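You operate a simulated robot arm through the tools that you are given. There is no shell and no other tool.

The job below is to be done with a simulated two-armed robot. You get a single attempt, and the scene is never put back.

JOB
Stop the drums, set speed and dose as the recipe card says, then load.
Fine: drums stop button first; load button last; the belt runs on.

Only the result counts: the job must be done as asked and must still hold three seconds after the hand-in. Knocking over, shifting, dropping, spilling or breaking anything else fails it.

ROBOT AND FRAMES
Two 6-joint arms with two-finger parallel grippers on one trunk that stands fixed in place. Base frame: the origin is at the foot of the trunk, x ahead of it, y to its left, z up. Lengths are in mm, angles in degrees, forces in N, time in s.
The left shoulder is at [280, 185, 1155], the right one opposite. With the tool pointing down near the work surface each hand reaches from about 560 to 940 mm from the base axis, measured 20 degrees to its own side. Payload 1.57 kg a hand.
Tool frame (each hand has its own): the origin (TCP) lies between the finger pads and is the grasp point; the fingertips stand 30 mm ahead of it; z points along the fingers, y is the line along which they close. The gripper opens to 80 mm. The fingers are 17 mm wide and 12 mm thick; the gripper's body (40 by 82 mm) begins 80 mm behind the TCP.
Orientation is that of the tool frame in the base frame, as a unit quaternion [x, y, z, w]. With the fingers straight down and closing along the base's y, the tool's x points along the base's -x, its y along +y and its z along -z.

CONTROLS
- The arms move only by the tool send_rows. It takes "left_moves", "right_moves" or both (then of equal length, played together; a hand with none holds still); each is one flat list of numbers, 7 for each row, row after row: the finger opening in mm, from 0 to 80, then the shift along the tool's x, y, z in units of 100 mm (1.0 is 100 mm), then the turn, a rotation vector about the tool's x, y, z in units of 180 degrees (1.0 is 180 degrees). In form: [grip, x, y, z, rx, ry, rz, grip, x, y, z, rx, ry, rz, ...]. A call has 1 to 20 rows; each row is the pose to reach, as a shift and turn from the pose commanded when the call began, along the tool's axes at that moment. A call with a number of a shift or a turn outside -1 to 1 is refused whole. Each row takes 0.2 s and may step no farther than 50 mm and 8.6 degrees from the row before; otherwise, or with a gripper value out of range, the whole call is refused. Where a pose cannot be reached the arm comes as near as it can. A force on the tool above 40 N (or 10 N above the force at the start of the call, whichever is more), or a blocked arm, ends the call early, and 0.2 s more pass. The fingers move at their own pace (about 153 mm/s each) and stop on an object; they squeeze with about 26 N. The grip force told is the motor's: it shows also when the fingers shut on nothing. Time passes only in rows, and 0.2 s behind the last, so rows that repeat a pose let the fingers close. The reply holds the time, the measured pose of the TCP, the force on the tool along the base axes, the opening and the grip force, in the units named above and with some noise, with the torque about the TCP (base axes, N m) and any sound that the robot's microphone picked up.
- Cameras (640 x 400 px; columns grow to the right, rows downward): "scene" is now at [242.3, 2.7, 1599.4]; the picture's right is [0.03, -1.00, 0.00], its down [-0.71, -0.02, -0.71] and it looks along [0.71, 0.02, -0.71] (base axes); focal length 318 px, centre (320, 200). "left" rides on the left gripper at [72, 7, -122] in its tool frame; the picture's right is [-0.09, 1.00, 0.00], its down [-0.84, -0.08, -0.54] and it looks along [-0.54, -0.05, 0.84] (tool axes); focal length 238 px, centre (320, 200). "right" rides on the right gripper at [72, -7, -122] in its tool frame; the picture's right is [0.09, 1.00, 0.00], its down [-0.84, 0.08, -0.54] and it looks along [-0.54, 0.05, 0.84] (tool axes); focal length 238 px, centre (320, 200). There is no depth. A picture from a camera that has moved, and an enlarged one, comes with that camera's place and axes in the base frame and with its lens.
- grab_frame(camera): a new picture of that camera. The clock stands still meanwhile.
- lift_body(by): slides the trunk up (or, below 0, down) by that many mm; the arms and the scene camera ride with it, the base frame stays. It gives what a move gives, with no picture.
- pan_tilt(pan, tilt): turns the head with the scene camera to pan (to the left, within 86 degrees either way) and tilt (down, from -29 to 69), counted from straight ahead of the robot. It gives what a move gives.
- close_up(camera, box): a new picture of the part [left, top, right, bottom] of that camera's present view, enlarged. The clock stands still meanwhile.
- hand_in(): hands the job in; it is judged then, once.

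Nothing tells you positions but the pictures and the camera data. Unless the task says otherwise, let go and move clear before handing in.

The tools are called by a JSON object that holds its "method" and its "body". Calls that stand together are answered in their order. send_rows: Moves the arms, as the interface text tells. Its arguments: {"type":"object","properties":{"left_moves":{"type":"array","items":{"type":"number"}},"right_moves":{"type":"array","items":{"type":"number"}}},"required":[]} The other tools are called the same way: lift_body (by) moves the trunk up or down; pan_tilt (pan, tilt) turns the head that bears the scene camera; grab_frame (camera) takes a picture; close_up (camera, box) takes an enlarged picture of a part of a camera's view; hand_in () hands the job in.

At the start:

```text
time: 0.0
left_eef_pos: [565.2, 217.0, 1292.5]
left_tcp_rot: [0.0, 1.0, 0.0, 0.0]
left_wrist_force: [-0.1, -0.1, -0.1]
left_ft_torque: [-0.03, -0.03, -0.01]
left_finger_gap: 80.2
left_grip_force: 0.1
right_eef_pos: [513.2, -266.5, 1231.3]
right_tcp_rot: [0.0, 1.0, 0.001, 0.0]
right_wrist_force: [0.6, 0.2, 0.5]
right_ft_torque: [-0.01, 0.03, 0.06]
right_finger_gap: 79.9
right_grip_force: 0.1
trunk travel left (down, up): [-850.0, 140.0]
head pan, tilt (commanded): [1.8, 45.1]
```

scene: 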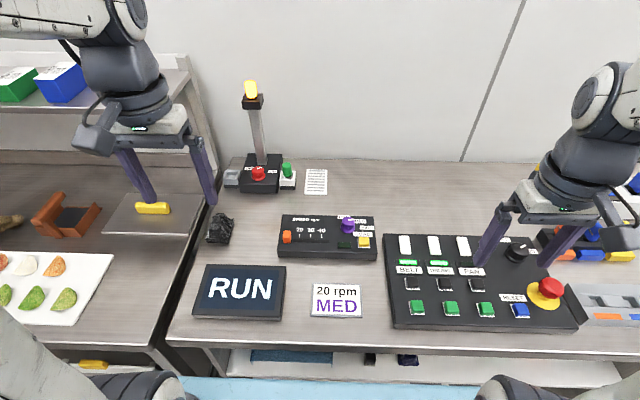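
right: 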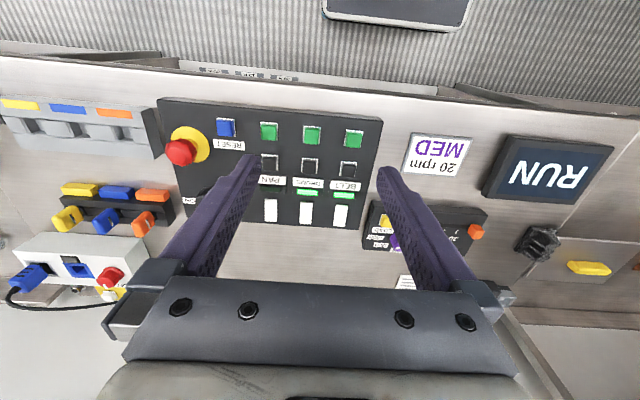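
left: 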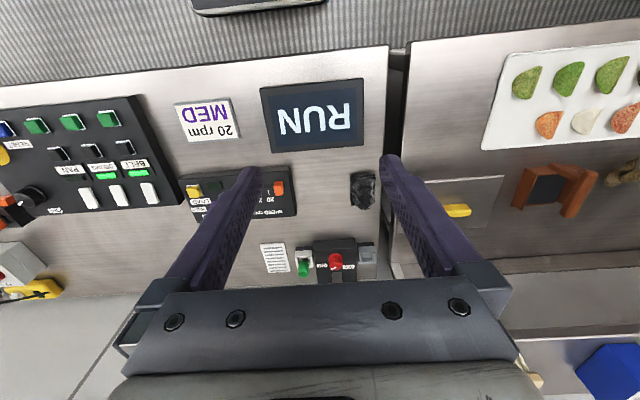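

I see a control panel with belt/drums/fan controls on the right, a small seasoning panel with a slider and purple knob in the middle, and a recipe card reading "20 rpm MED". I will take enlarged pictures first to read the labels.

{"method": "close_up", "body": {"camera": "scene", "box": [260, 200, 400, 330]}}

{"method": "close_up", "body": {"camera": "scene", "box": [380, 220, 600, 340]}}

{"method": "close_up", "body": {"camera": "scene", "box": [200, 70, 350, 200]}}

{"method": "close_up", "body": {"camera": "left", "box": [170, 150, 310, 290]}}

{"method": "close_up", "body": {"camera": "right", "box": [160, 90, 400, 240]}}

```text
3.08 times, centred on (330, 265) of scene
camera zoom: at [242.3, 2.7, 1599.4], right [0.03, -1.0, 0.0], down [-0.71, -0.02, -0.71], along [0.71, 0.02, -0.71], focal length 977 px, centre (289, 0)
```

zoom: 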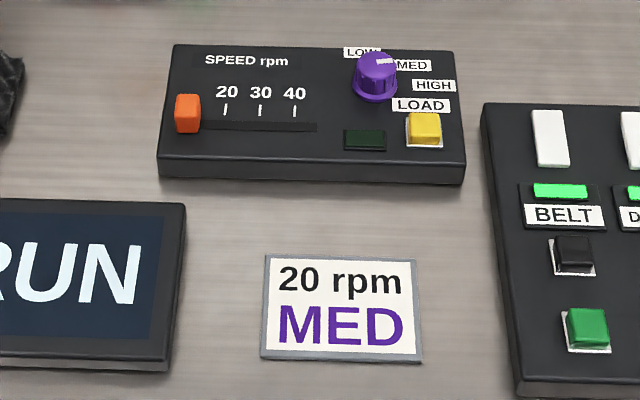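

```text
2.91 times, centred on (490, 280) of scene
camera zoom: at [242.3, 2.7, 1599.4], right [0.03, -1.0, 0.0], down [-0.71, -0.02, -0.71], along [0.71, 0.02, -0.71], focal length 924 px, centre (-174, -33)
```

zoom: 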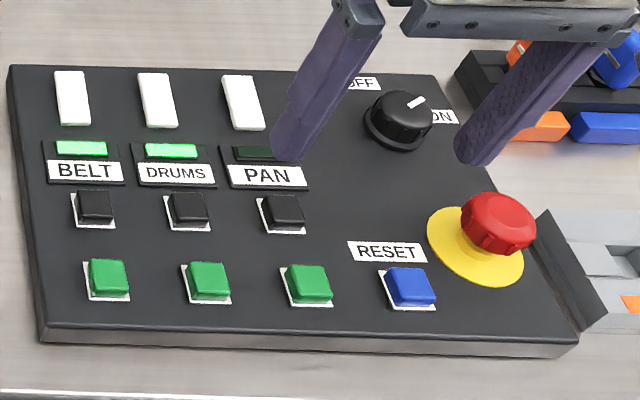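

```text
3.08 times, centred on (275, 135) of scene
camera zoom: at [242.3, 2.7, 1599.4], right [0.03, -1.0, 0.0], down [-0.71, -0.02, -0.71], along [0.71, 0.02, -0.71], focal length 977 px, centre (458, 400)
```

zoom: 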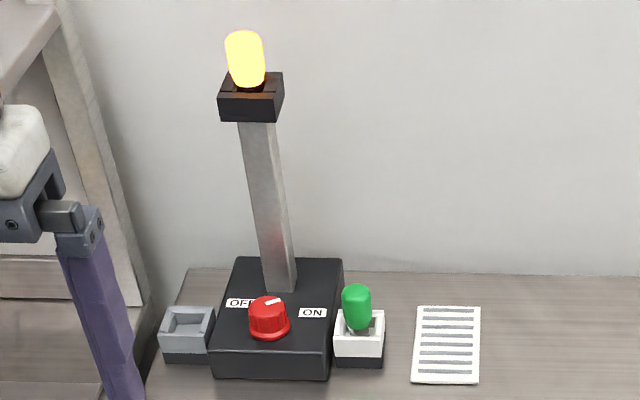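

```text
2.86 times, centred on (240, 220) of left
camera zoom: at [493.3, 224.1, 1415.3], right [0.09, 1.0, 0.0], down [0.84, -0.08, 0.54], along [0.54, -0.05, -0.84], focal length 681 px, centre (549, 143)
```

zoom: 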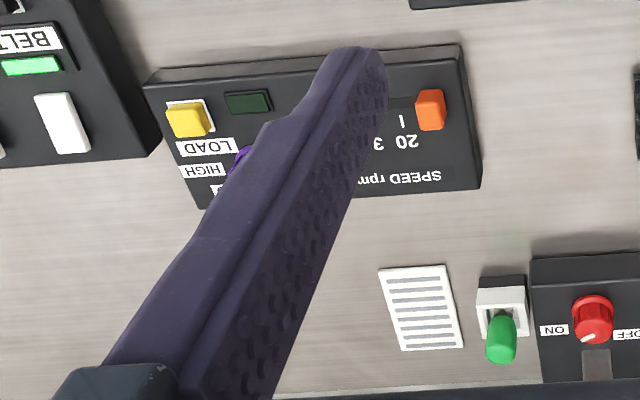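

```text
2.67 times, centred on (280, 165) of right
camera zoom: at [441.1, -273.4, 1354.0], right [-0.09, 1.0, 0.0], down [0.84, 0.08, 0.54], along [0.54, 0.05, -0.84], focal length 636 px, centre (427, 293)
```

zoom: 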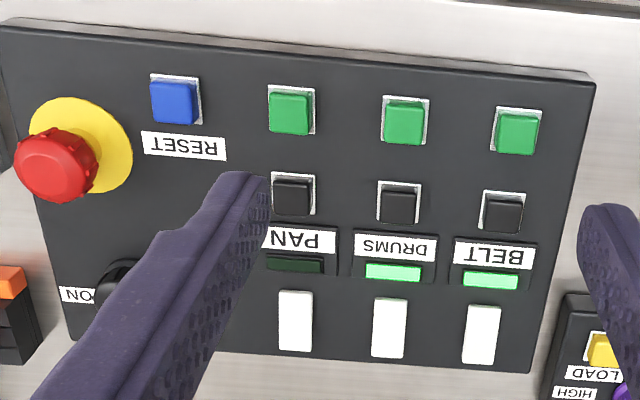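

The orange slider triangulates to about (754, 105, 948), so the panels sit about 0.35 m below the hands. I will zoom in on the knob, slider and panel buttons before moving anything.

{"method": "close_up", "body": {"camera": "scene", "box": [325, 210, 380, 255]}}

{"method": "close_up", "body": {"camera": "scene", "box": [275, 210, 340, 260]}}

{"method": "close_up", "body": {"camera": "scene", "box": [385, 230, 495, 330]}}

{"method": "close_up", "body": {"camera": "right", "box": [340, 180, 500, 280]}}

```text
8.89 times, centred on (352, 232) of scene
camera zoom: at [242.3, 2.7, 1599.4], right [0.03, -1.0, 0.0], down [-0.71, -0.02, -0.71], along [0.71, 0.02, -0.71], focal length 2824 px, centre (31, -89)
```

zoom: 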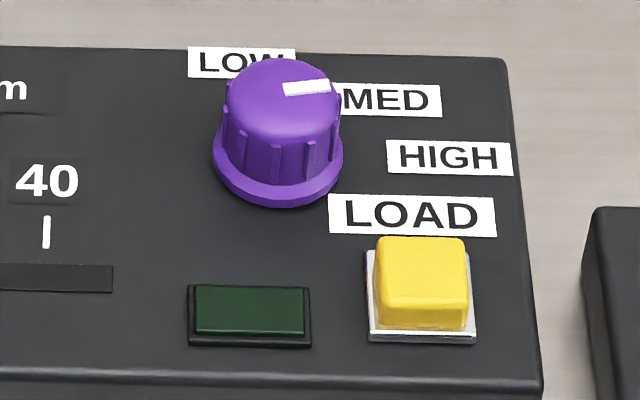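

```text
8.00 times, centred on (308, 235) of scene
camera zoom: at [242.3, 2.7, 1599.4], right [0.03, -1.0, 0.0], down [-0.71, -0.02, -0.71], along [0.71, 0.02, -0.71], focal length 2541 px, centre (420, -80)
```

zoom: 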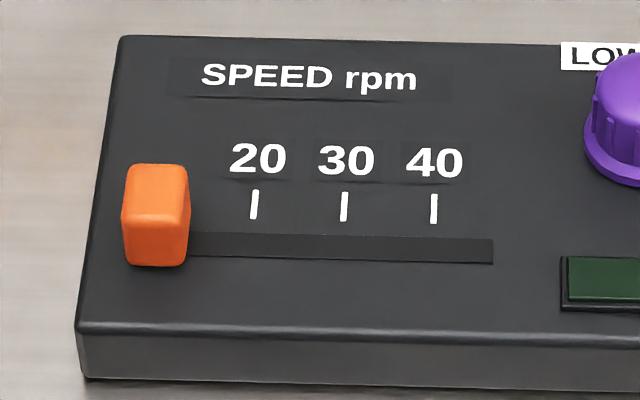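

```text
4.00 times, centred on (440, 280) of scene
camera zoom: at [242.3, 2.7, 1599.4], right [0.03, -1.0, 0.0], down [-0.71, -0.02, -0.71], along [0.71, 0.02, -0.71], focal length 1271 px, centre (-160, -120)
```

zoom: 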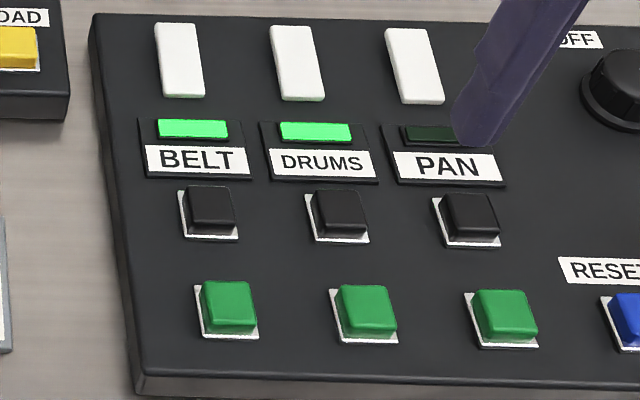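

```text
4.00 times, centred on (420, 230) of right
camera zoom: at [441.1, -273.4, 1354.0], right [-0.09, 1.0, 0.0], down [0.84, 0.08, 0.54], along [0.54, 0.05, -0.84], focal length 953 px, centre (-80, 80)
```

zoom: 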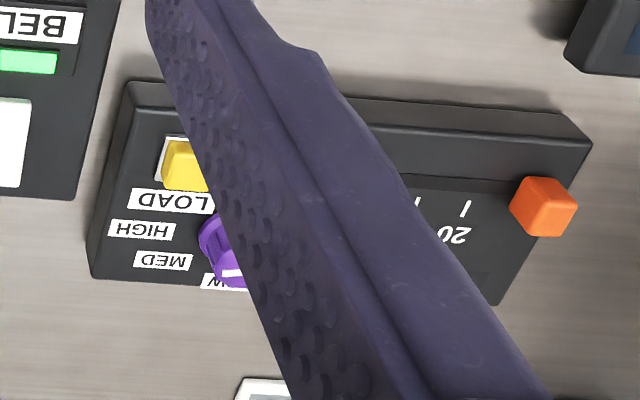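

The DRUMS black (stop) button is near (639, -276, 937), the purple knob near (802, -55), LOAD near (752, -95) and the slider near (754, 105). I will bring both hands closer, right fingers shut, for better views.

{"method": "send_rows", "body": {"right_moves": [0, -0.3, 0, 0.3, 0, 0, 0, 0, -0.6, -0.03, 0.6, 0, 0, 0, 0, -0.8, -0.06, 0.9, 0, 0, 0, 0, -0.8, -0.08, 1.0, 0, 0, 0], "left_moves": [80, -0.25, -0.2, 0.25, 0, 0, 0, 80, -0.5, -0.4, 0.5, 0, 0, 0, 80, -0.7, -0.6, 0.75, 0, 0, 0, 80, -0.8, -0.8, 0.95, 0, 0, 0]}}

```text
time: 1.0
left_eef_pos: [644.0, 134.2, 1196.0]
left_tcp_rot: [-0.001, 1.0, 0.001, 0.0]
left_wrist_force: [0.6, 0.1, -0.2]
left_ft_torque: [-0.01, 0.0, -0.01]
left_finger_gap: 79.9
left_grip_force: 0.0
right_eef_pos: [594.0, -273.6, 1131.4]
right_tcp_rot: [0.001, 1.0, 0.0, 0.0]
right_wrist_force: [0.1, 0.1, 0.1]
right_ft_torque: [0.0, 0.0, 0.03]
right_finger_gap: 0.2
right_grip_force: 21.6
trunk travel left (down, up): [-850.0, 140.0]
head pan, tilt (commanded): [1.8, 45.1]
```

Both hands moved as commanded and are now above the panels. I will look from all three cameras.

{"method": "grab_frame", "body": {"camera": "right"}}

{"method": "grab_frame", "body": {"camera": "left"}}

{"method": "grab_frame", "body": {"camera": "scene"}}

```text
taken
camera right: at [522.0, -280.6, 1253.7], right [-0.09, 1.0, 0.0], down [0.84, 0.08, 0.54], along [0.54, 0.05, -0.84], focal length 238 px, centre (320, 200)
```

right: 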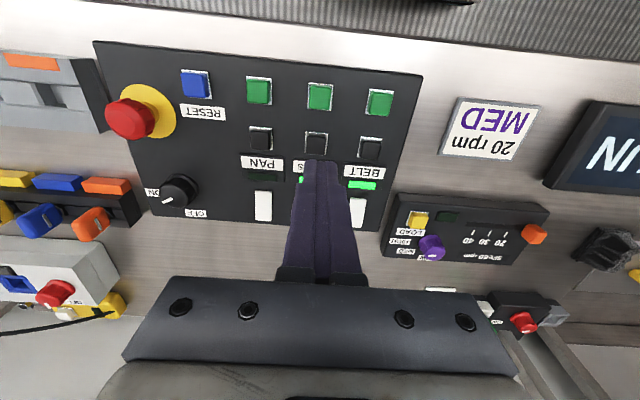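

```text
taken
camera left: at [573.4, 142.3, 1318.3], right [0.09, 1.0, 0.0], down [0.84, -0.08, 0.54], along [0.54, -0.05, -0.84], focal length 238 px, centre (320, 200)
```

left: 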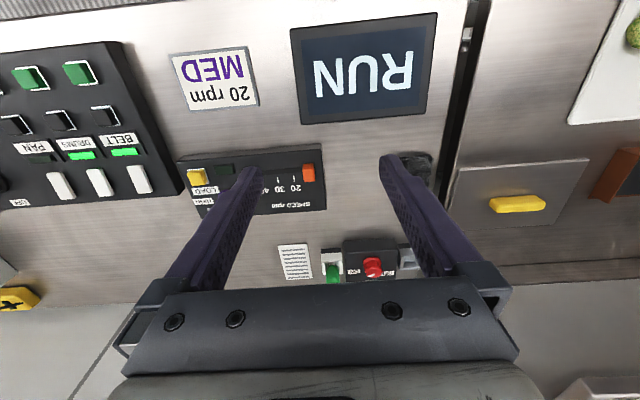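

```text
taken
camera scene: at [242.5, 2.7, 1599.4], right [0.03, -1.0, 0.0], down [-0.71, -0.02, -0.71], along [0.71, 0.02, -0.71], focal length 318 px, centre (320, 200)
```

scene: 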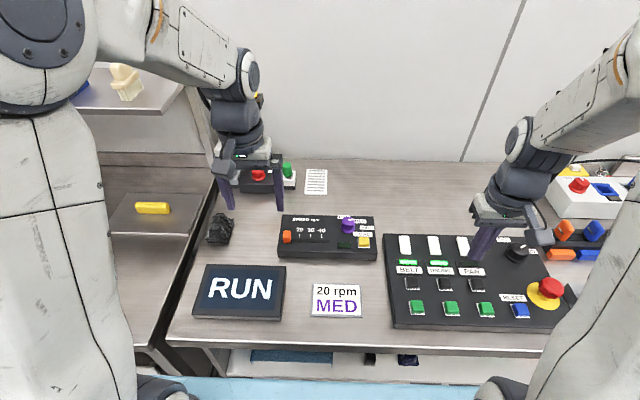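

The DRUMS column is straight ahead of the right fingers. I will zoom in on it for a precise fix, and on the knob.

{"method": "close_up", "body": {"camera": "right", "box": [230, 60, 410, 180]}}

{"method": "close_up", "body": {"camera": "right", "box": [370, 190, 560, 270]}}

{"method": "close_up", "body": {"camera": "left", "box": [170, 130, 340, 230]}}

{"method": "close_up", "body": {"camera": "scene", "box": [385, 230, 545, 330]}}

```text
3.33 times, centred on (320, 120) of right
camera zoom: at [522.0, -280.6, 1253.7], right [-0.09, 1.0, 0.0], down [0.84, 0.08, 0.54], along [0.54, 0.05, -0.84], focal length 794 px, centre (320, 467)
```

zoom: 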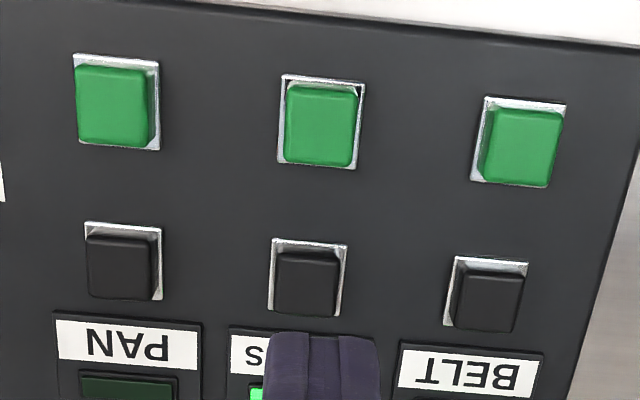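

```text
3.37 times, centred on (465, 230) of right
camera zoom: at [522.0, -280.6, 1253.7], right [-0.09, 1.0, 0.0], down [0.84, 0.08, 0.54], along [0.54, 0.05, -0.84], focal length 803 px, centre (-168, 99)
```

zoom: 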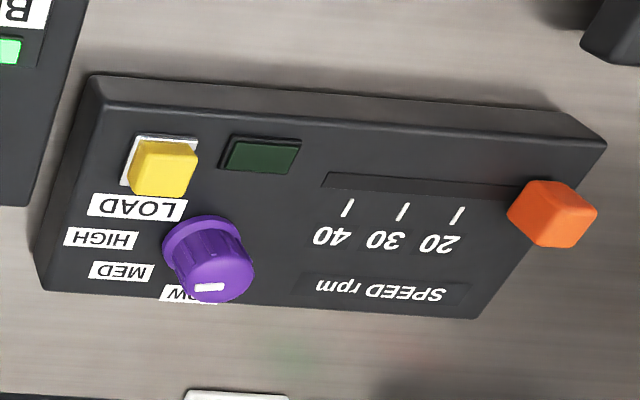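

```text
3.76 times, centred on (255, 180) of left
camera zoom: at [573.4, 142.3, 1318.3], right [0.09, 1.0, 0.0], down [0.84, -0.08, 0.54], along [0.54, -0.05, -0.84], focal length 897 px, centre (565, 275)
```

zoom: 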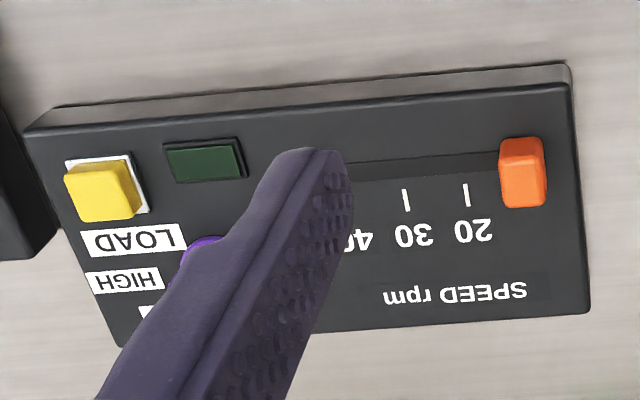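

```text
4.00 times, centred on (465, 280) of scene
camera zoom: at [242.5, 2.7, 1599.4], right [0.03, -1.0, 0.0], down [-0.71, -0.02, -0.71], along [0.71, 0.02, -0.71], focal length 1271 px, centre (-260, -120)
```

zoom: 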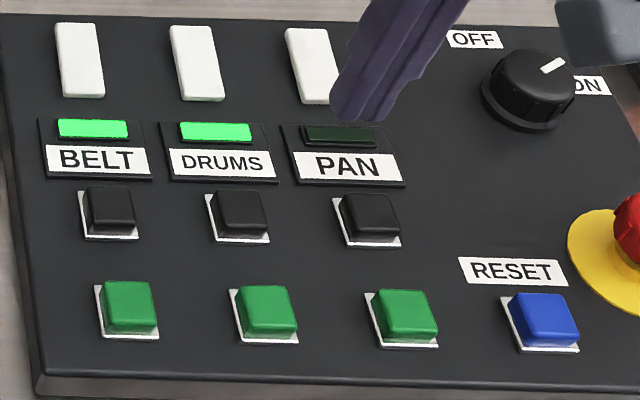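

The DRUMS black cap top centre works out at about (636, -276, 940). I will move the right hand straight over it and lower it partway, then check.

{"method": "send_rows", "body": {"right_moves": [0, -0.21, -0.012, 0.3, 0, 0, 0, 0, -0.42, -0.024, 0.65, 0, 0, 0, 0, -0.42, -0.024, 1.0, 0, 0, 0]}}

{"method": "grab_frame", "body": {"camera": "right"}}

{"method": "close_up", "body": {"camera": "scene", "box": [385, 210, 545, 310]}}

```text
time: 1.8
left_eef_pos: [646.5, 134.7, 1195.8]
left_tcp_rot: [-0.001, 1.0, 0.0, 0.0]
left_wrist_force: [-1.0, 0.1, -0.1]
left_ft_torque: [0.03, 0.01, 0.03]
left_finger_gap: 80.0
left_grip_force: 0.1
right_eef_pos: [634.3, -275.3, 1031.8]
right_tcp_rot: [0.0, 1.0, -0.001, 0.0]
right_wrist_force: [0.1, -0.6, -1.0]
right_ft_torque: [-0.05, 0.01, 0.03]
right_finger_gap: 0.1
right_grip_force: 21.0
trunk travel left (down, up): [-850.0, 140.0]
head pan, tilt (commanded): [1.8, 45.1]
```

```text
taken
camera right: at [562.2, -283.6, 1153.6], right [-0.09, 1.0, 0.0], down [0.84, 0.08, 0.54], along [0.54, 0.05, -0.84], focal length 238 px, centre (320, 200)
```

right: 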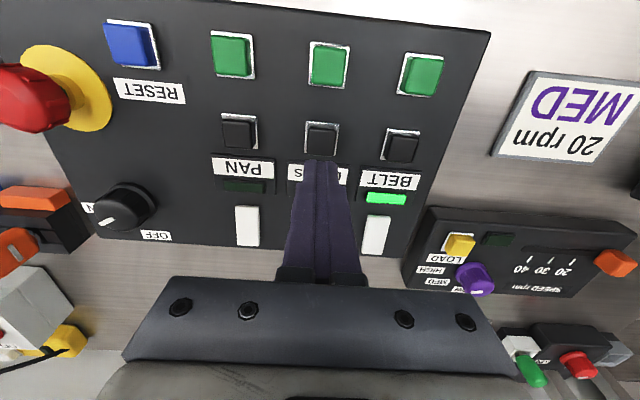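

```text
4.00 times, centred on (465, 260) of scene
camera zoom: at [242.5, 2.6, 1599.4], right [0.03, -1.0, 0.0], down [-0.71, -0.02, -0.71], along [0.71, 0.02, -0.71], focal length 1271 px, centre (-260, -40)
```

zoom: 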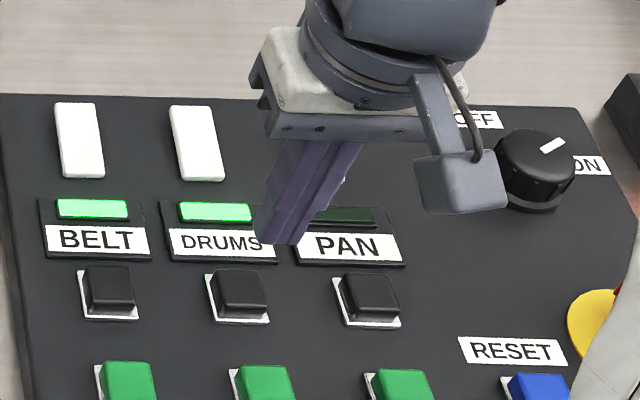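

The fingertips look aligned with the black DRUMS button. I will zoom in once to refine the offset before pressing.

{"method": "close_up", "body": {"camera": "right", "box": [270, 100, 370, 180]}}

```text
5.00 times, centred on (320, 140) of right
camera zoom: at [562.2, -283.6, 1153.6], right [-0.09, 1.0, 0.0], down [0.84, 0.08, 0.54], along [0.54, 0.05, -0.84], focal length 1192 px, centre (320, 500)
```

zoom: 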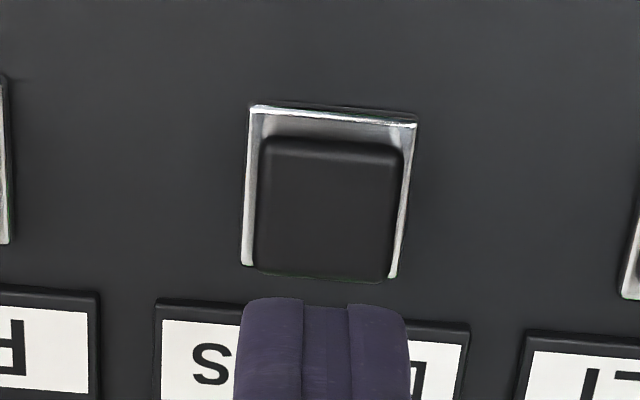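

The button centre is within 3 mm of the fingertips' axis. I will lower the closed fingers to just above the cap.

{"method": "send_rows", "body": {"right_moves": [0, -0.01, 0, 0.3, 0, 0, 0, 0, -0.02, 0, 0.5, 0, 0, 0, 0, -0.02, 0, 0.56, 0, 0, 0]}}

{"method": "close_up", "body": {"camera": "scene", "box": [385, 210, 545, 310]}}

{"method": "close_up", "body": {"camera": "right", "box": [270, 100, 370, 180]}}

```text
time: 2.6
left_eef_pos: [644.5, 134.5, 1196.5]
left_tcp_rot: [0.0, 1.0, 0.0, -0.001]
left_wrist_force: [-0.4, -0.6, -0.4]
left_ft_torque: [-0.01, 0.0, 0.0]
left_finger_gap: 80.0
left_grip_force: 0.0
right_eef_pos: [636.5, -275.2, 974.2]
right_tcp_rot: [0.0, 1.0, 0.0, 0.0]
right_wrist_force: [-0.2, 0.1, 0.5]
right_ft_torque: [-0.01, 0.0, 0.01]
right_finger_gap: 0.0
right_grip_force: 21.6
trunk travel left (down, up): [-850.0, 140.0]
head pan, tilt (commanded): [1.8, 45.1]
```

```text
4.00 times, centred on (465, 260) of scene
camera zoom: at [242.4, 2.6, 1599.5], right [0.03, -1.0, 0.0], down [-0.71, -0.02, -0.71], along [0.71, 0.02, -0.71], focal length 1271 px, centre (-260, -40)
```

zoom: 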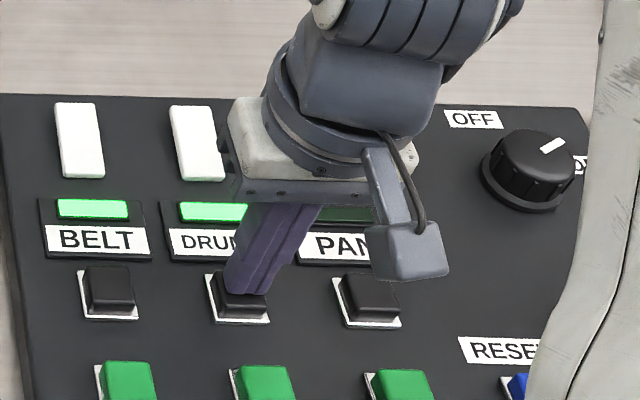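

```text
5.00 times, centred on (320, 140) of right
camera zoom: at [564.8, -283.1, 1097.5], right [-0.09, 1.0, 0.0], down [0.84, 0.08, 0.54], along [0.54, 0.05, -0.84], focal length 1192 px, centre (320, 500)
```

zoom: 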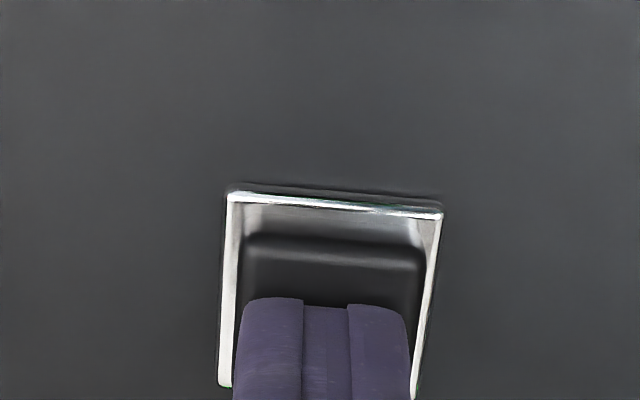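

The fingertips hover over the DRUMS stop cap. I will press down in small steps and watch the force and lamp.

{"method": "send_rows", "body": {"right_moves": [0, 0, 0, 0.02, 0, 0, 0, 0, 0, 0, 0.04, 0, 0, 0, 0, 0, 0, 0.06, 0, 0, 0]}}

{"method": "close_up", "body": {"camera": "scene", "box": [385, 210, 545, 310]}}

```text
time: 3.4
left_eef_pos: [645.5, 135.6, 1197.4]
left_tcp_rot: [0.0, 1.0, 0.0, 0.0]
left_wrist_force: [0.3, 1.0, -1.1]
left_ft_torque: [-0.02, -0.01, -0.01]
left_finger_gap: 80.0
left_grip_force: 0.0
right_eef_pos: [637.1, -276.0, 970.8]
right_tcp_rot: [0.0, 1.0, 0.0, 0.0]
right_wrist_force: [-2.9, 0.6, 6.0]
right_ft_torque: [0.01, 0.05, 0.03]
right_finger_gap: 0.0
right_grip_force: 20.9
trunk travel left (down, up): [-850.0, 140.0]
head pan, tilt (commanded): [1.8, 45.1]
heard: click
```

```text
4.00 times, centred on (465, 260) of scene
camera zoom: at [242.0, 2.8, 1599.6], right [0.03, -1.0, 0.0], down [-0.71, -0.02, -0.71], along [0.71, 0.02, -0.71], focal length 1271 px, centre (-260, -40)
```

zoom: 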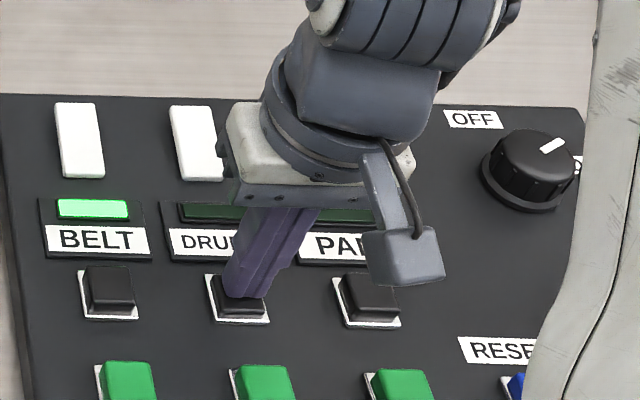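

A click was heard and the DRUMS lamp went dark while BELT stays lit. I will raise the right hand and bring the left hand over the slider, opened around it.

{"method": "send_rows", "body": {"right_moves": [0, 0, 0, -0.3, 0, 0, 0, 0, 0, 0, -0.65, 0, 0, 0, 0, 0, 0, -1.0, 0, 0, 0, 0, 0, 0, -1.0, 0, 0, 0], "left_moves": [80, -0.15, -0.08, 0.25, 0, 0, 0, 80, -0.3, -0.16, 0.5, 0, 0, 0, 80, -0.45, -0.24, 0.75, 0, 0, 0, 80, -0.6, -0.3, 0.96, 0, 0, 0]}}

{"method": "grab_frame", "body": {"camera": "left"}}

{"method": "grab_frame", "body": {"camera": "scene"}}

```text
time: 4.4
left_eef_pos: [705.0, 107.9, 1101.2]
left_tcp_rot: [0.0, 1.0, 0.0, 0.0]
left_wrist_force: [0.1, 0.6, -0.2]
left_ft_torque: [0.0, -0.02, 0.03]
left_finger_gap: 79.9
left_grip_force: 0.0
right_eef_pos: [635.3, -275.6, 1070.9]
right_tcp_rot: [0.0, 1.0, 0.001, 0.0]
right_wrist_force: [0.3, 0.1, 0.5]
right_ft_torque: [0.03, 0.01, 0.02]
right_finger_gap: 0.0
right_grip_force: 21.5
trunk travel left (down, up): [-850.0, 140.0]
head pan, tilt (commanded): [1.8, 45.1]
```

```text
taken
camera left: at [633.8, 114.9, 1224.6], right [0.09, 1.0, 0.0], down [0.84, -0.08, 0.54], along [0.54, -0.05, -0.84], focal length 238 px, centre (320, 200)
```

left: 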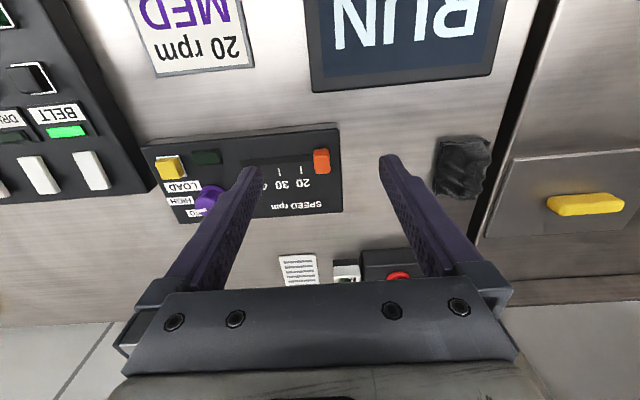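

```text
taken
camera scene: at [242.1, 2.7, 1599.5], right [0.03, -1.0, 0.0], down [-0.71, -0.02, -0.71], along [0.71, 0.02, -0.71], focal length 318 px, centre (320, 200)
```

scene: 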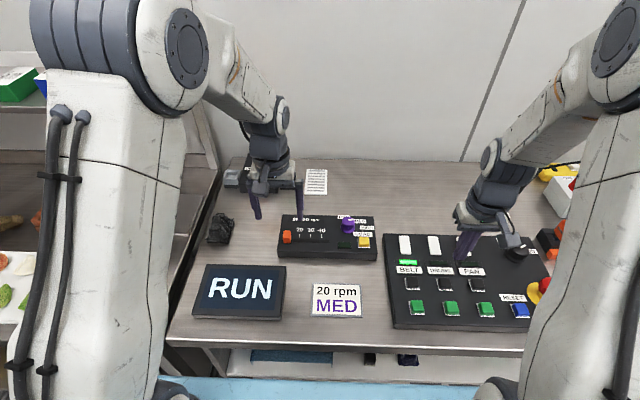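

{"method": "close_up", "body": {"camera": "left", "box": [235, 120, 355, 220]}}

{"method": "close_up", "body": {"camera": "scene", "box": [270, 205, 350, 260]}}

```text
4.00 times, centred on (295, 170) of left
camera zoom: at [633.8, 114.9, 1224.6], right [0.09, 1.0, 0.0], down [0.84, -0.08, 0.54], along [0.54, -0.05, -0.84], focal length 953 px, centre (420, 320)
```

zoom: 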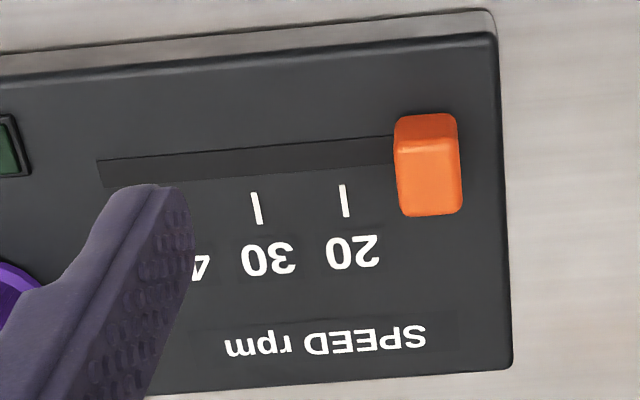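

```text
7.27 times, centred on (310, 232) of scene
camera zoom: at [242.1, 2.7, 1599.5], right [0.03, -1.0, 0.0], down [-0.71, -0.02, -0.71], along [0.71, 0.02, -0.71], focal length 2310 px, centre (393, -36)
```

zoom: 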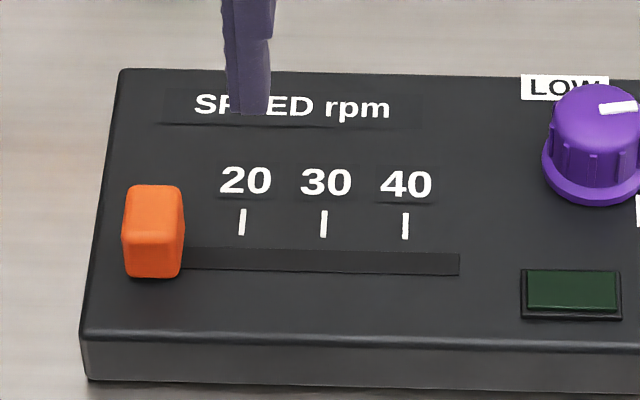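

The slider handle's top is about (760, 105.5, 950) and the panel face about z 930, with the 20 tick at y ≈ 75. I will lower the left hand around the handle with the fingers open.

{"method": "send_rows", "body": {"left_moves": [60, -0.27, -0.01, 0.3, 0, 0, 0, 60, -0.54, -0.015, 0.65, 0, 0, 0, 60, -0.54, -0.015, 1.0, 0, 0, 0]}}

{"method": "grab_frame", "body": {"camera": "left"}}

{"method": "close_up", "body": {"camera": "scene", "box": [250, 190, 350, 260]}}

```text
time: 5.2
left_eef_pos: [760.2, 105.0, 1000.8]
left_tcp_rot: [-0.001, 1.0, 0.0, 0.0]
left_wrist_force: [0.3, -0.2, -0.6]
left_ft_torque: [0.0, 0.03, 0.02]
left_finger_gap: 59.8
left_grip_force: 0.0
right_eef_pos: [636.8, -274.7, 1069.6]
right_tcp_rot: [0.0, 1.0, 0.0, 0.0]
right_wrist_force: [-0.2, 0.6, 0.4]
right_ft_torque: [0.01, 0.0, 0.04]
right_finger_gap: 0.1
right_grip_force: 21.4
trunk travel left (down, up): [-850.0, 140.0]
head pan, tilt (commanded): [1.8, 45.1]
```

```text
taken
camera left: at [688.7, 112.7, 1123.5], right [0.09, 1.0, 0.0], down [0.84, -0.08, 0.54], along [0.54, -0.05, -0.84], focal length 238 px, centre (320, 200)
```

left: 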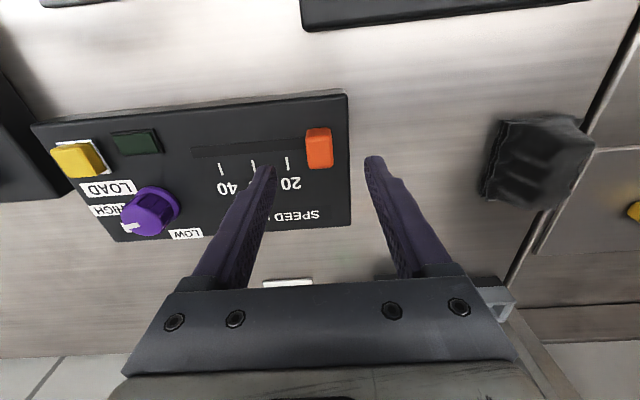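

```text
5.71 times, centred on (300, 225) of scene
camera zoom: at [242.6, 2.7, 1599.4], right [0.03, -1.0, 0.0], down [-0.71, -0.02, -0.71], along [0.71, 0.02, -0.71], focal length 1815 px, centre (434, 57)
```

zoom: 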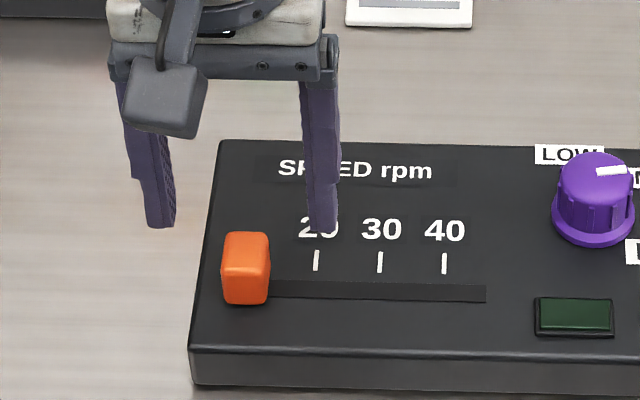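

The handle sits centrally between the open fingers. I will lower to about 7 mm above the panel face and close on the handle.

{"method": "send_rows", "body": {"left_moves": [60, 0, 0, 0.15, 0, 0, 0, 60, 0, 0, 0.28, 0, 0, 0, 60, 0, 0, 0.34, 0, 0, 0]}}

{"method": "close_up", "body": {"camera": "scene", "box": [250, 190, 350, 260]}}

{"method": "close_up", "body": {"camera": "left", "box": [220, 80, 420, 220]}}

```text
time: 6.0
left_eef_pos: [759.5, 105.6, 967.4]
left_tcp_rot: [0.0, 1.0, 0.0, 0.0]
left_wrist_force: [-0.1, -1.0, -0.1]
left_ft_torque: [0.0, -0.03, -0.01]
left_finger_gap: 60.1
left_grip_force: 0.0
right_eef_pos: [637.2, -275.0, 1068.7]
right_tcp_rot: [0.001, 1.0, 0.001, -0.001]
right_wrist_force: [-0.6, -0.1, -0.6]
right_ft_torque: [-0.01, -0.02, 0.02]
right_finger_gap: 0.1
right_grip_force: 21.2
trunk travel left (down, up): [-850.0, 140.0]
head pan, tilt (commanded): [1.8, 45.1]
```

```text
5.71 times, centred on (300, 225) of scene
camera zoom: at [242.5, 2.7, 1599.4], right [0.03, -1.0, 0.0], down [-0.71, -0.02, -0.71], along [0.71, 0.02, -0.71], focal length 1815 px, centre (434, 57)
```

zoom: 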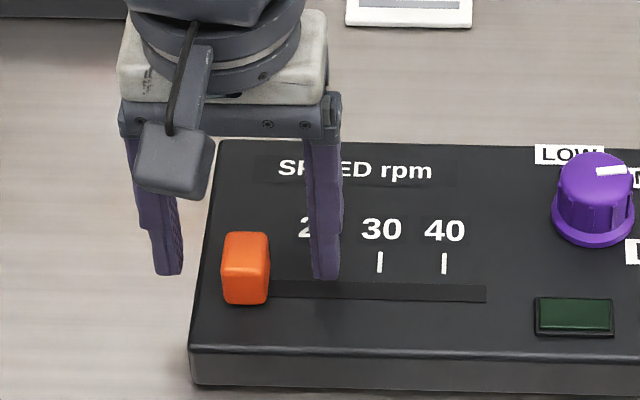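

```text
2.86 times, centred on (320, 150) of left
camera zoom: at [688.5, 112.8, 1090.1], right [0.09, 1.0, 0.0], down [0.84, -0.08, 0.54], along [0.54, -0.05, -0.84], focal length 681 px, centre (320, 343)
```

zoom: 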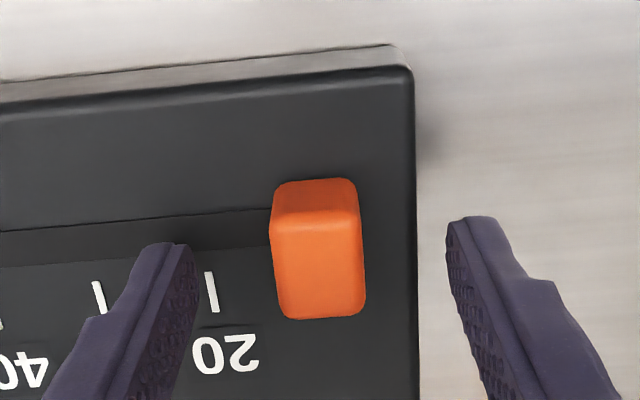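

The handle is between the fingers, tips just above the panel face. I will close on it.

{"method": "send_rows", "body": {"left_moves": [30, 0, 0, 0, 0, 0, 0, 10, 0, 0, 0, 0, 0, 0, 10, 0, 0, 0, 0, 0, 0]}}

{"method": "close_up", "body": {"camera": "scene", "box": [250, 190, 350, 260]}}

{"method": "close_up", "body": {"camera": "left", "box": [220, 80, 420, 220]}}

```text
time: 6.8
left_eef_pos: [760.3, 104.8, 967.2]
left_tcp_rot: [0.0, 1.0, 0.0, 0.0]
left_wrist_force: [1.0, 0.3, -2.1]
left_ft_torque: [0.03, -0.09, 0.01]
left_finger_gap: 18.9
left_grip_force: 33.1
right_eef_pos: [636.3, -275.2, 1068.8]
right_tcp_rot: [0.0, 1.0, 0.0, -0.001]
right_wrist_force: [0.3, -1.2, 0.5]
right_ft_torque: [-0.01, 0.0, 0.02]
right_finger_gap: 0.0
right_grip_force: 21.8
trunk travel left (down, up): [-850.0, 140.0]
head pan, tilt (commanded): [1.8, 45.1]
```

```text
5.71 times, centred on (300, 225) of scene
camera zoom: at [242.5, 2.7, 1599.4], right [0.03, -1.0, 0.0], down [-0.71, -0.02, -0.71], along [0.71, 0.02, -0.71], focal length 1815 px, centre (434, 57)
```

zoom: 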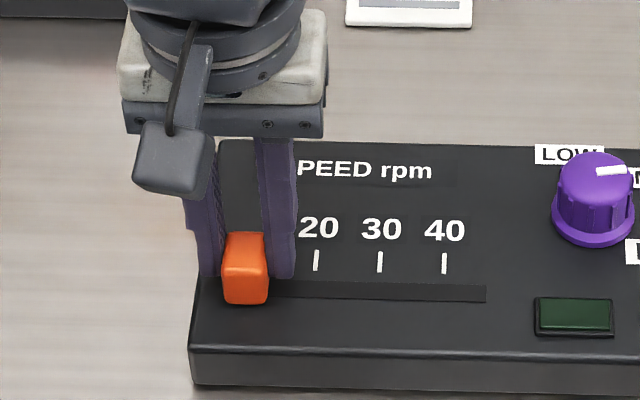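

```text
2.86 times, centred on (320, 150) of left
camera zoom: at [688.5, 112.8, 1090.1], right [0.09, 1.0, 0.0], down [0.84, -0.08, 0.54], along [0.54, -0.05, -0.84], focal length 681 px, centre (320, 343)
```

zoom: 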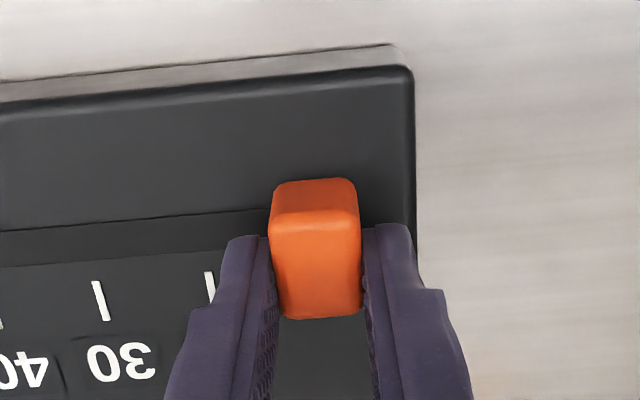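

The handle is gripped (19 mm wide). The 20 tick lies 30 mm to the right along the track, so I will slide it by 30 mm in small steps.

{"method": "send_rows", "body": {"left_moves": [10, 0, -0.05, 0, 0, 0, 0, 10, 0, -0.1, 0, 0, 0, 0, 10, 0, -0.15, 0, 0, 0, 0, 10, 0, -0.2, 0, 0, 0, 0, 10, 0, -0.25, 0, 0, 0, 0, 10, 0, -0.29, 0, 0, 0, 0, 10, 0, -0.29, 0, 0, 0, 0]}}

{"method": "close_up", "body": {"camera": "scene", "box": [250, 190, 350, 260]}}

{"method": "close_up", "body": {"camera": "left", "box": [220, 80, 420, 220]}}

```text
time: 8.4
left_eef_pos: [760.9, 76.7, 967.6]
left_tcp_rot: [0.0, 1.0, -0.001, 0.0]
left_wrist_force: [4.8, 0.2, -13.7]
left_ft_torque: [-0.03, -0.34, 0.04]
left_finger_gap: 19.2
left_grip_force: 33.2
right_eef_pos: [637.7, -275.9, 1068.6]
right_tcp_rot: [0.0, 1.0, 0.001, 0.0]
right_wrist_force: [0.4, -0.3, 0.3]
right_ft_torque: [0.03, 0.01, -0.02]
right_finger_gap: 0.1
right_grip_force: 21.0
trunk travel left (down, up): [-850.0, 140.0]
head pan, tilt (commanded): [1.8, 45.1]
```

```text
5.71 times, centred on (300, 225) of scene
camera zoom: at [243.3, 2.7, 1599.2], right [0.03, -1.0, 0.0], down [-0.71, -0.02, -0.71], along [0.71, 0.02, -0.71], focal length 1815 px, centre (434, 57)
```

zoom: 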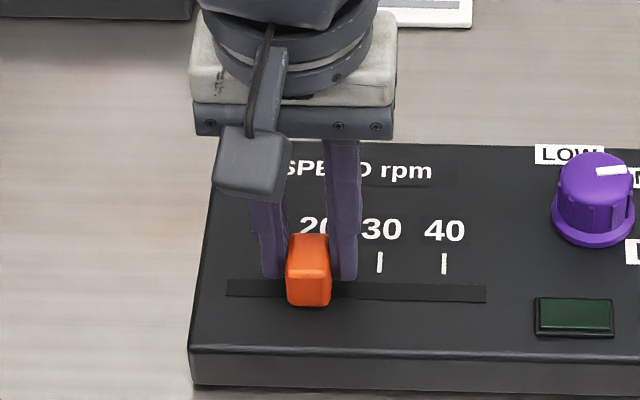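

```text
2.86 times, centred on (320, 150) of left
camera zoom: at [688.5, 83.9, 1090.1], right [0.09, 1.0, 0.0], down [0.84, -0.08, 0.54], along [0.54, -0.05, -0.84], focal length 681 px, centre (320, 343)
```

zoom: 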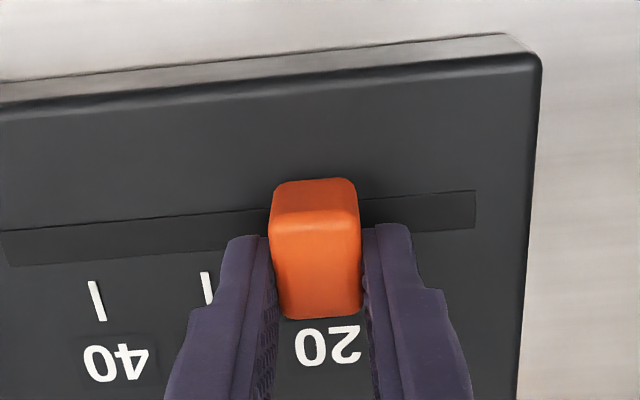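

The slider is nearly under the 20 tick, about 1 mm short. I will nudge it that last millimetre and release.

{"method": "send_rows", "body": {"left_moves": [10, 0, -0.012, 0, 0, 0, 0, 10, 0, -0.012, 0, 0, 0, 0, 30, 0, -0.012, 0, 0, 0, 0, 45, 0, -0.012, 0, 0, 0, 0, 45, 0, -0.012, 0, 0, 0, 0, 45, 0, -0.012, -0.2, 0, 0, 0, 45, 0, -0.012, -0.5, 0, 0, 0, 45, 0, -0.012, -0.5, 0, 0, 0]}}

{"method": "close_up", "body": {"camera": "scene", "box": [250, 190, 350, 260]}}

{"method": "close_up", "body": {"camera": "left", "box": [220, 80, 420, 220]}}

```text
time: 10.2
left_eef_pos: [760.5, 76.2, 1018.0]
left_tcp_rot: [0.0, 1.0, -0.001, 0.0]
left_wrist_force: [0.3, -0.6, 0.5]
left_ft_torque: [0.0, -0.02, 0.05]
left_finger_gap: 45.2
left_grip_force: 0.0
right_eef_pos: [635.0, -275.6, 1069.9]
right_tcp_rot: [0.0, 1.0, -0.001, 0.001]
right_wrist_force: [-0.7, -0.8, 0.1]
right_ft_torque: [0.02, -0.02, -0.01]
right_finger_gap: 0.0
right_grip_force: 21.0
trunk travel left (down, up): [-850.0, 140.0]
head pan, tilt (commanded): [1.8, 45.1]
```

```text
5.71 times, centred on (300, 225) of scene
camera zoom: at [242.2, 2.7, 1599.5], right [0.03, -1.0, 0.0], down [-0.71, -0.02, -0.71], along [0.71, 0.02, -0.71], focal length 1815 px, centre (434, 57)
```

zoom: 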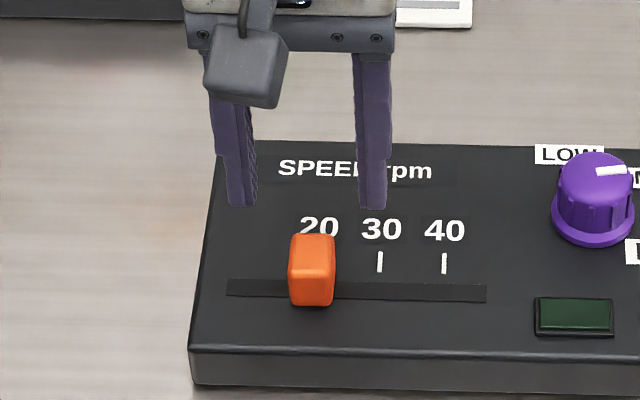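

```text
2.86 times, centred on (320, 150) of left
camera zoom: at [688.5, 82.6, 1140.3], right [0.09, 1.0, 0.0], down [0.84, -0.08, 0.54], along [0.54, -0.05, -0.84], focal length 681 px, centre (320, 343)
```

zoom: 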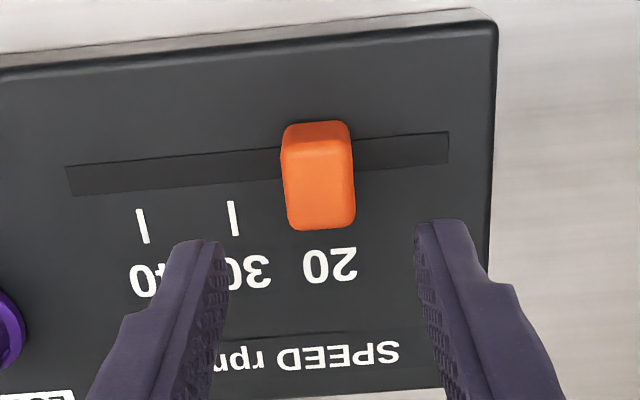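

The slider now sits right under the 20 mark. I will retreat the left hand and bring the right hand toward the purple knob, opened, to read its pointer.

{"method": "send_rows", "body": {"left_moves": [45, 0, 0, -0.45, 0, 0, 0, 45, 0.3, 0.25, -0.7, 0, 0, 0, 45, 0.6, 0.5, -0.9, 0, 0, 0, 45, 0.9, 0.8, -1.0, 0, 0, 0], "right_moves": [20, -0.25, 0.25, 0, 0, 0, 0, 40, -0.5, 0.5, 0, 0, 0, 0, 60, -0.75, 0.75, 0, 0, 0, 0, 60, -1.0, 1.0, -0.1, 0, 0, 0]}}

{"method": "grab_frame", "body": {"camera": "right"}}

{"method": "grab_frame", "body": {"camera": "scene"}}

```text
time: 11.2
left_eef_pos: [668.7, 154.1, 1119.1]
left_tcp_rot: [0.0, 1.0, 0.001, 0.0]
left_wrist_force: [0.0, -0.8, 0.1]
left_ft_torque: [0.02, -0.03, -0.02]
left_finger_gap: 45.0
left_grip_force: 0.1
right_eef_pos: [737.2, -175.4, 1082.1]
right_tcp_rot: [0.0, 1.0, 0.0, -0.001]
right_wrist_force: [0.7, 0.1, 0.3]
right_ft_torque: [0.02, 0.0, 0.0]
right_finger_gap: 60.1
right_grip_force: 0.0
trunk travel left (down, up): [-850.0, 140.0]
head pan, tilt (commanded): [1.8, 45.1]
```

```text
taken
camera right: at [665.3, -183.4, 1204.1], right [-0.09, 1.0, 0.0], down [0.84, 0.08, 0.54], along [0.54, 0.05, -0.84], focal length 238 px, centre (320, 200)
```

right: 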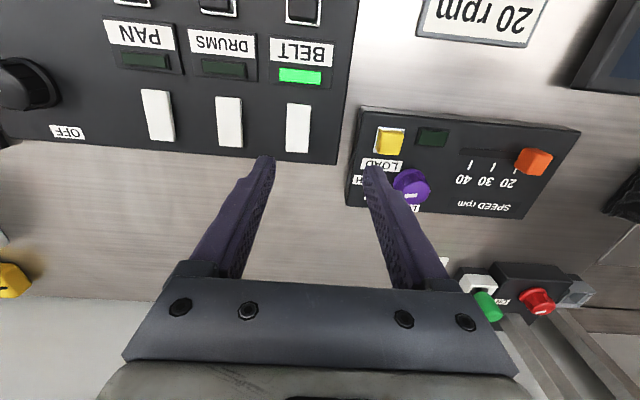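

```text
taken
camera scene: at [242.5, 2.4, 1599.4], right [0.03, -1.0, 0.0], down [-0.71, -0.02, -0.71], along [0.71, 0.02, -0.71], focal length 318 px, centre (320, 200)
```

scene: 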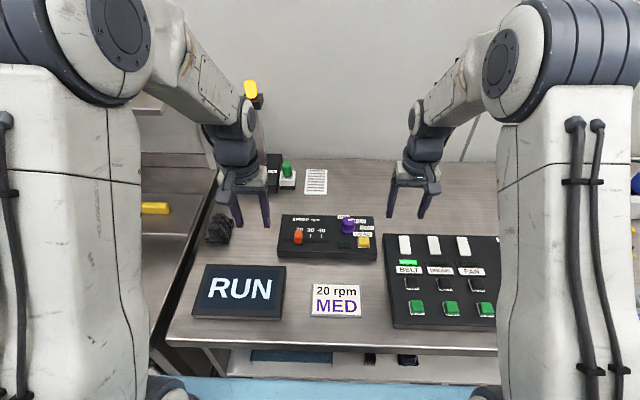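

The right hand is partway. I will continue over the knob at a safe height and look down on it.

{"method": "send_rows", "body": {"right_moves": [60, -0.15, 0.35, 0, 0, 0, 0, 60, -0.35, 0.7, 0, 0, 0, 0, 60, -0.55, 1.0, 0, 0, 0, 0, 60, -0.64, 1.0, 0, 0, 0, 0]}}

{"method": "send_rows", "body": {"right_moves": [60, 0, 0.1, 0, 0, 0, 0, 60, 0, 0.2, 0, 0, 0, 0]}}

{"method": "grab_frame", "body": {"camera": "right"}}

{"method": "close_up", "body": {"camera": "right", "box": [240, 90, 400, 210]}}

{"method": "close_up", "body": {"camera": "scene", "box": [310, 190, 400, 260]}}

```text
time: 12.2
left_eef_pos: [667.3, 154.2, 1118.7]
left_tcp_rot: [0.0, 1.0, 0.0, 0.0]
left_wrist_force: [0.2, -0.4, -0.5]
left_ft_torque: [0.02, -0.02, 0.01]
left_finger_gap: 45.0
left_grip_force: 0.1
right_eef_pos: [801.1, -77.0, 1080.0]
right_tcp_rot: [0.0, 1.0, 0.001, 0.0]
right_wrist_force: [0.2, 0.0, 0.0]
right_ft_torque: [-0.02, -0.02, 0.01]
right_finger_gap: 60.1
right_grip_force: 0.0
trunk travel left (down, up): [-850.0, 140.0]
head pan, tilt (commanded): [1.8, 45.1]
```

```text
time: 12.8
left_eef_pos: [668.7, 154.2, 1118.1]
left_tcp_rot: [0.0, 1.0, 0.001, 0.0]
left_wrist_force: [1.0, -0.5, -0.4]
left_ft_torque: [-0.01, 0.03, -0.01]
left_finger_gap: 44.9
left_grip_force: 0.2
right_eef_pos: [800.9, -55.4, 1078.9]
right_tcp_rot: [-0.001, 1.0, 0.0, 0.0]
right_wrist_force: [0.0, -0.4, -0.6]
right_ft_torque: [0.01, 0.04, -0.01]
right_finger_gap: 59.9
right_grip_force: 0.1
trunk travel left (down, up): [-850.0, 140.0]
head pan, tilt (commanded): [1.8, 45.1]
```

```text
taken
camera right: at [728.7, -63.6, 1202.1], right [-0.09, 1.0, 0.0], down [0.84, 0.08, 0.54], along [0.54, 0.05, -0.84], focal length 238 px, centre (320, 200)
```

right: 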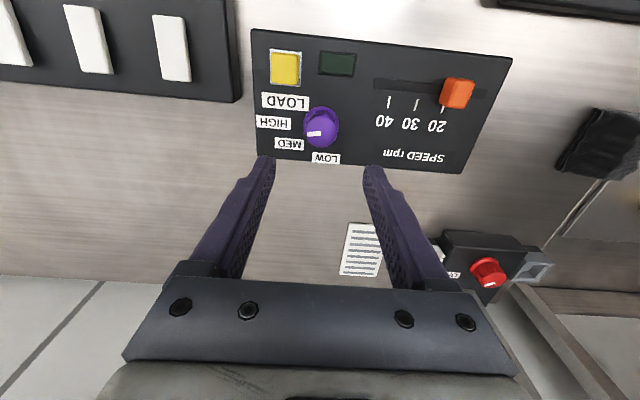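

```text
3.33 times, centred on (320, 150) of right
camera zoom: at [728.7, -63.6, 1202.1], right [-0.09, 1.0, 0.0], down [0.84, 0.08, 0.54], along [0.54, 0.05, -0.84], focal length 794 px, centre (320, 367)
```

zoom: 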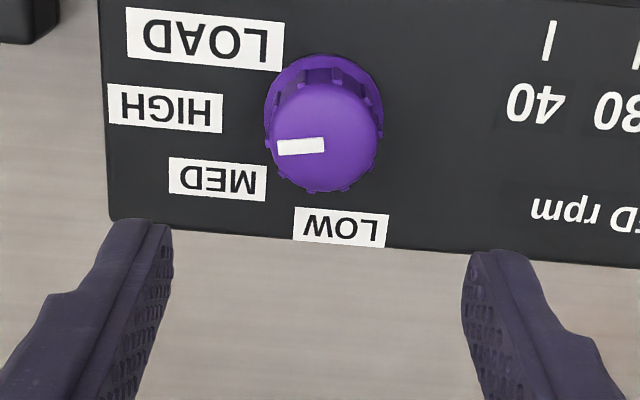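

```text
5.71 times, centred on (355, 225) of scene
camera zoom: at [242.4, 2.7, 1599.4], right [0.03, -1.0, 0.0], down [-0.71, -0.02, -0.71], along [0.71, 0.02, -0.71], focal length 1815 px, centre (120, 57)
```

zoom: 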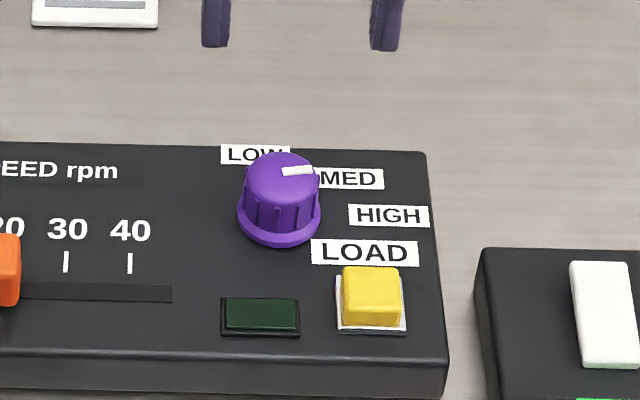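

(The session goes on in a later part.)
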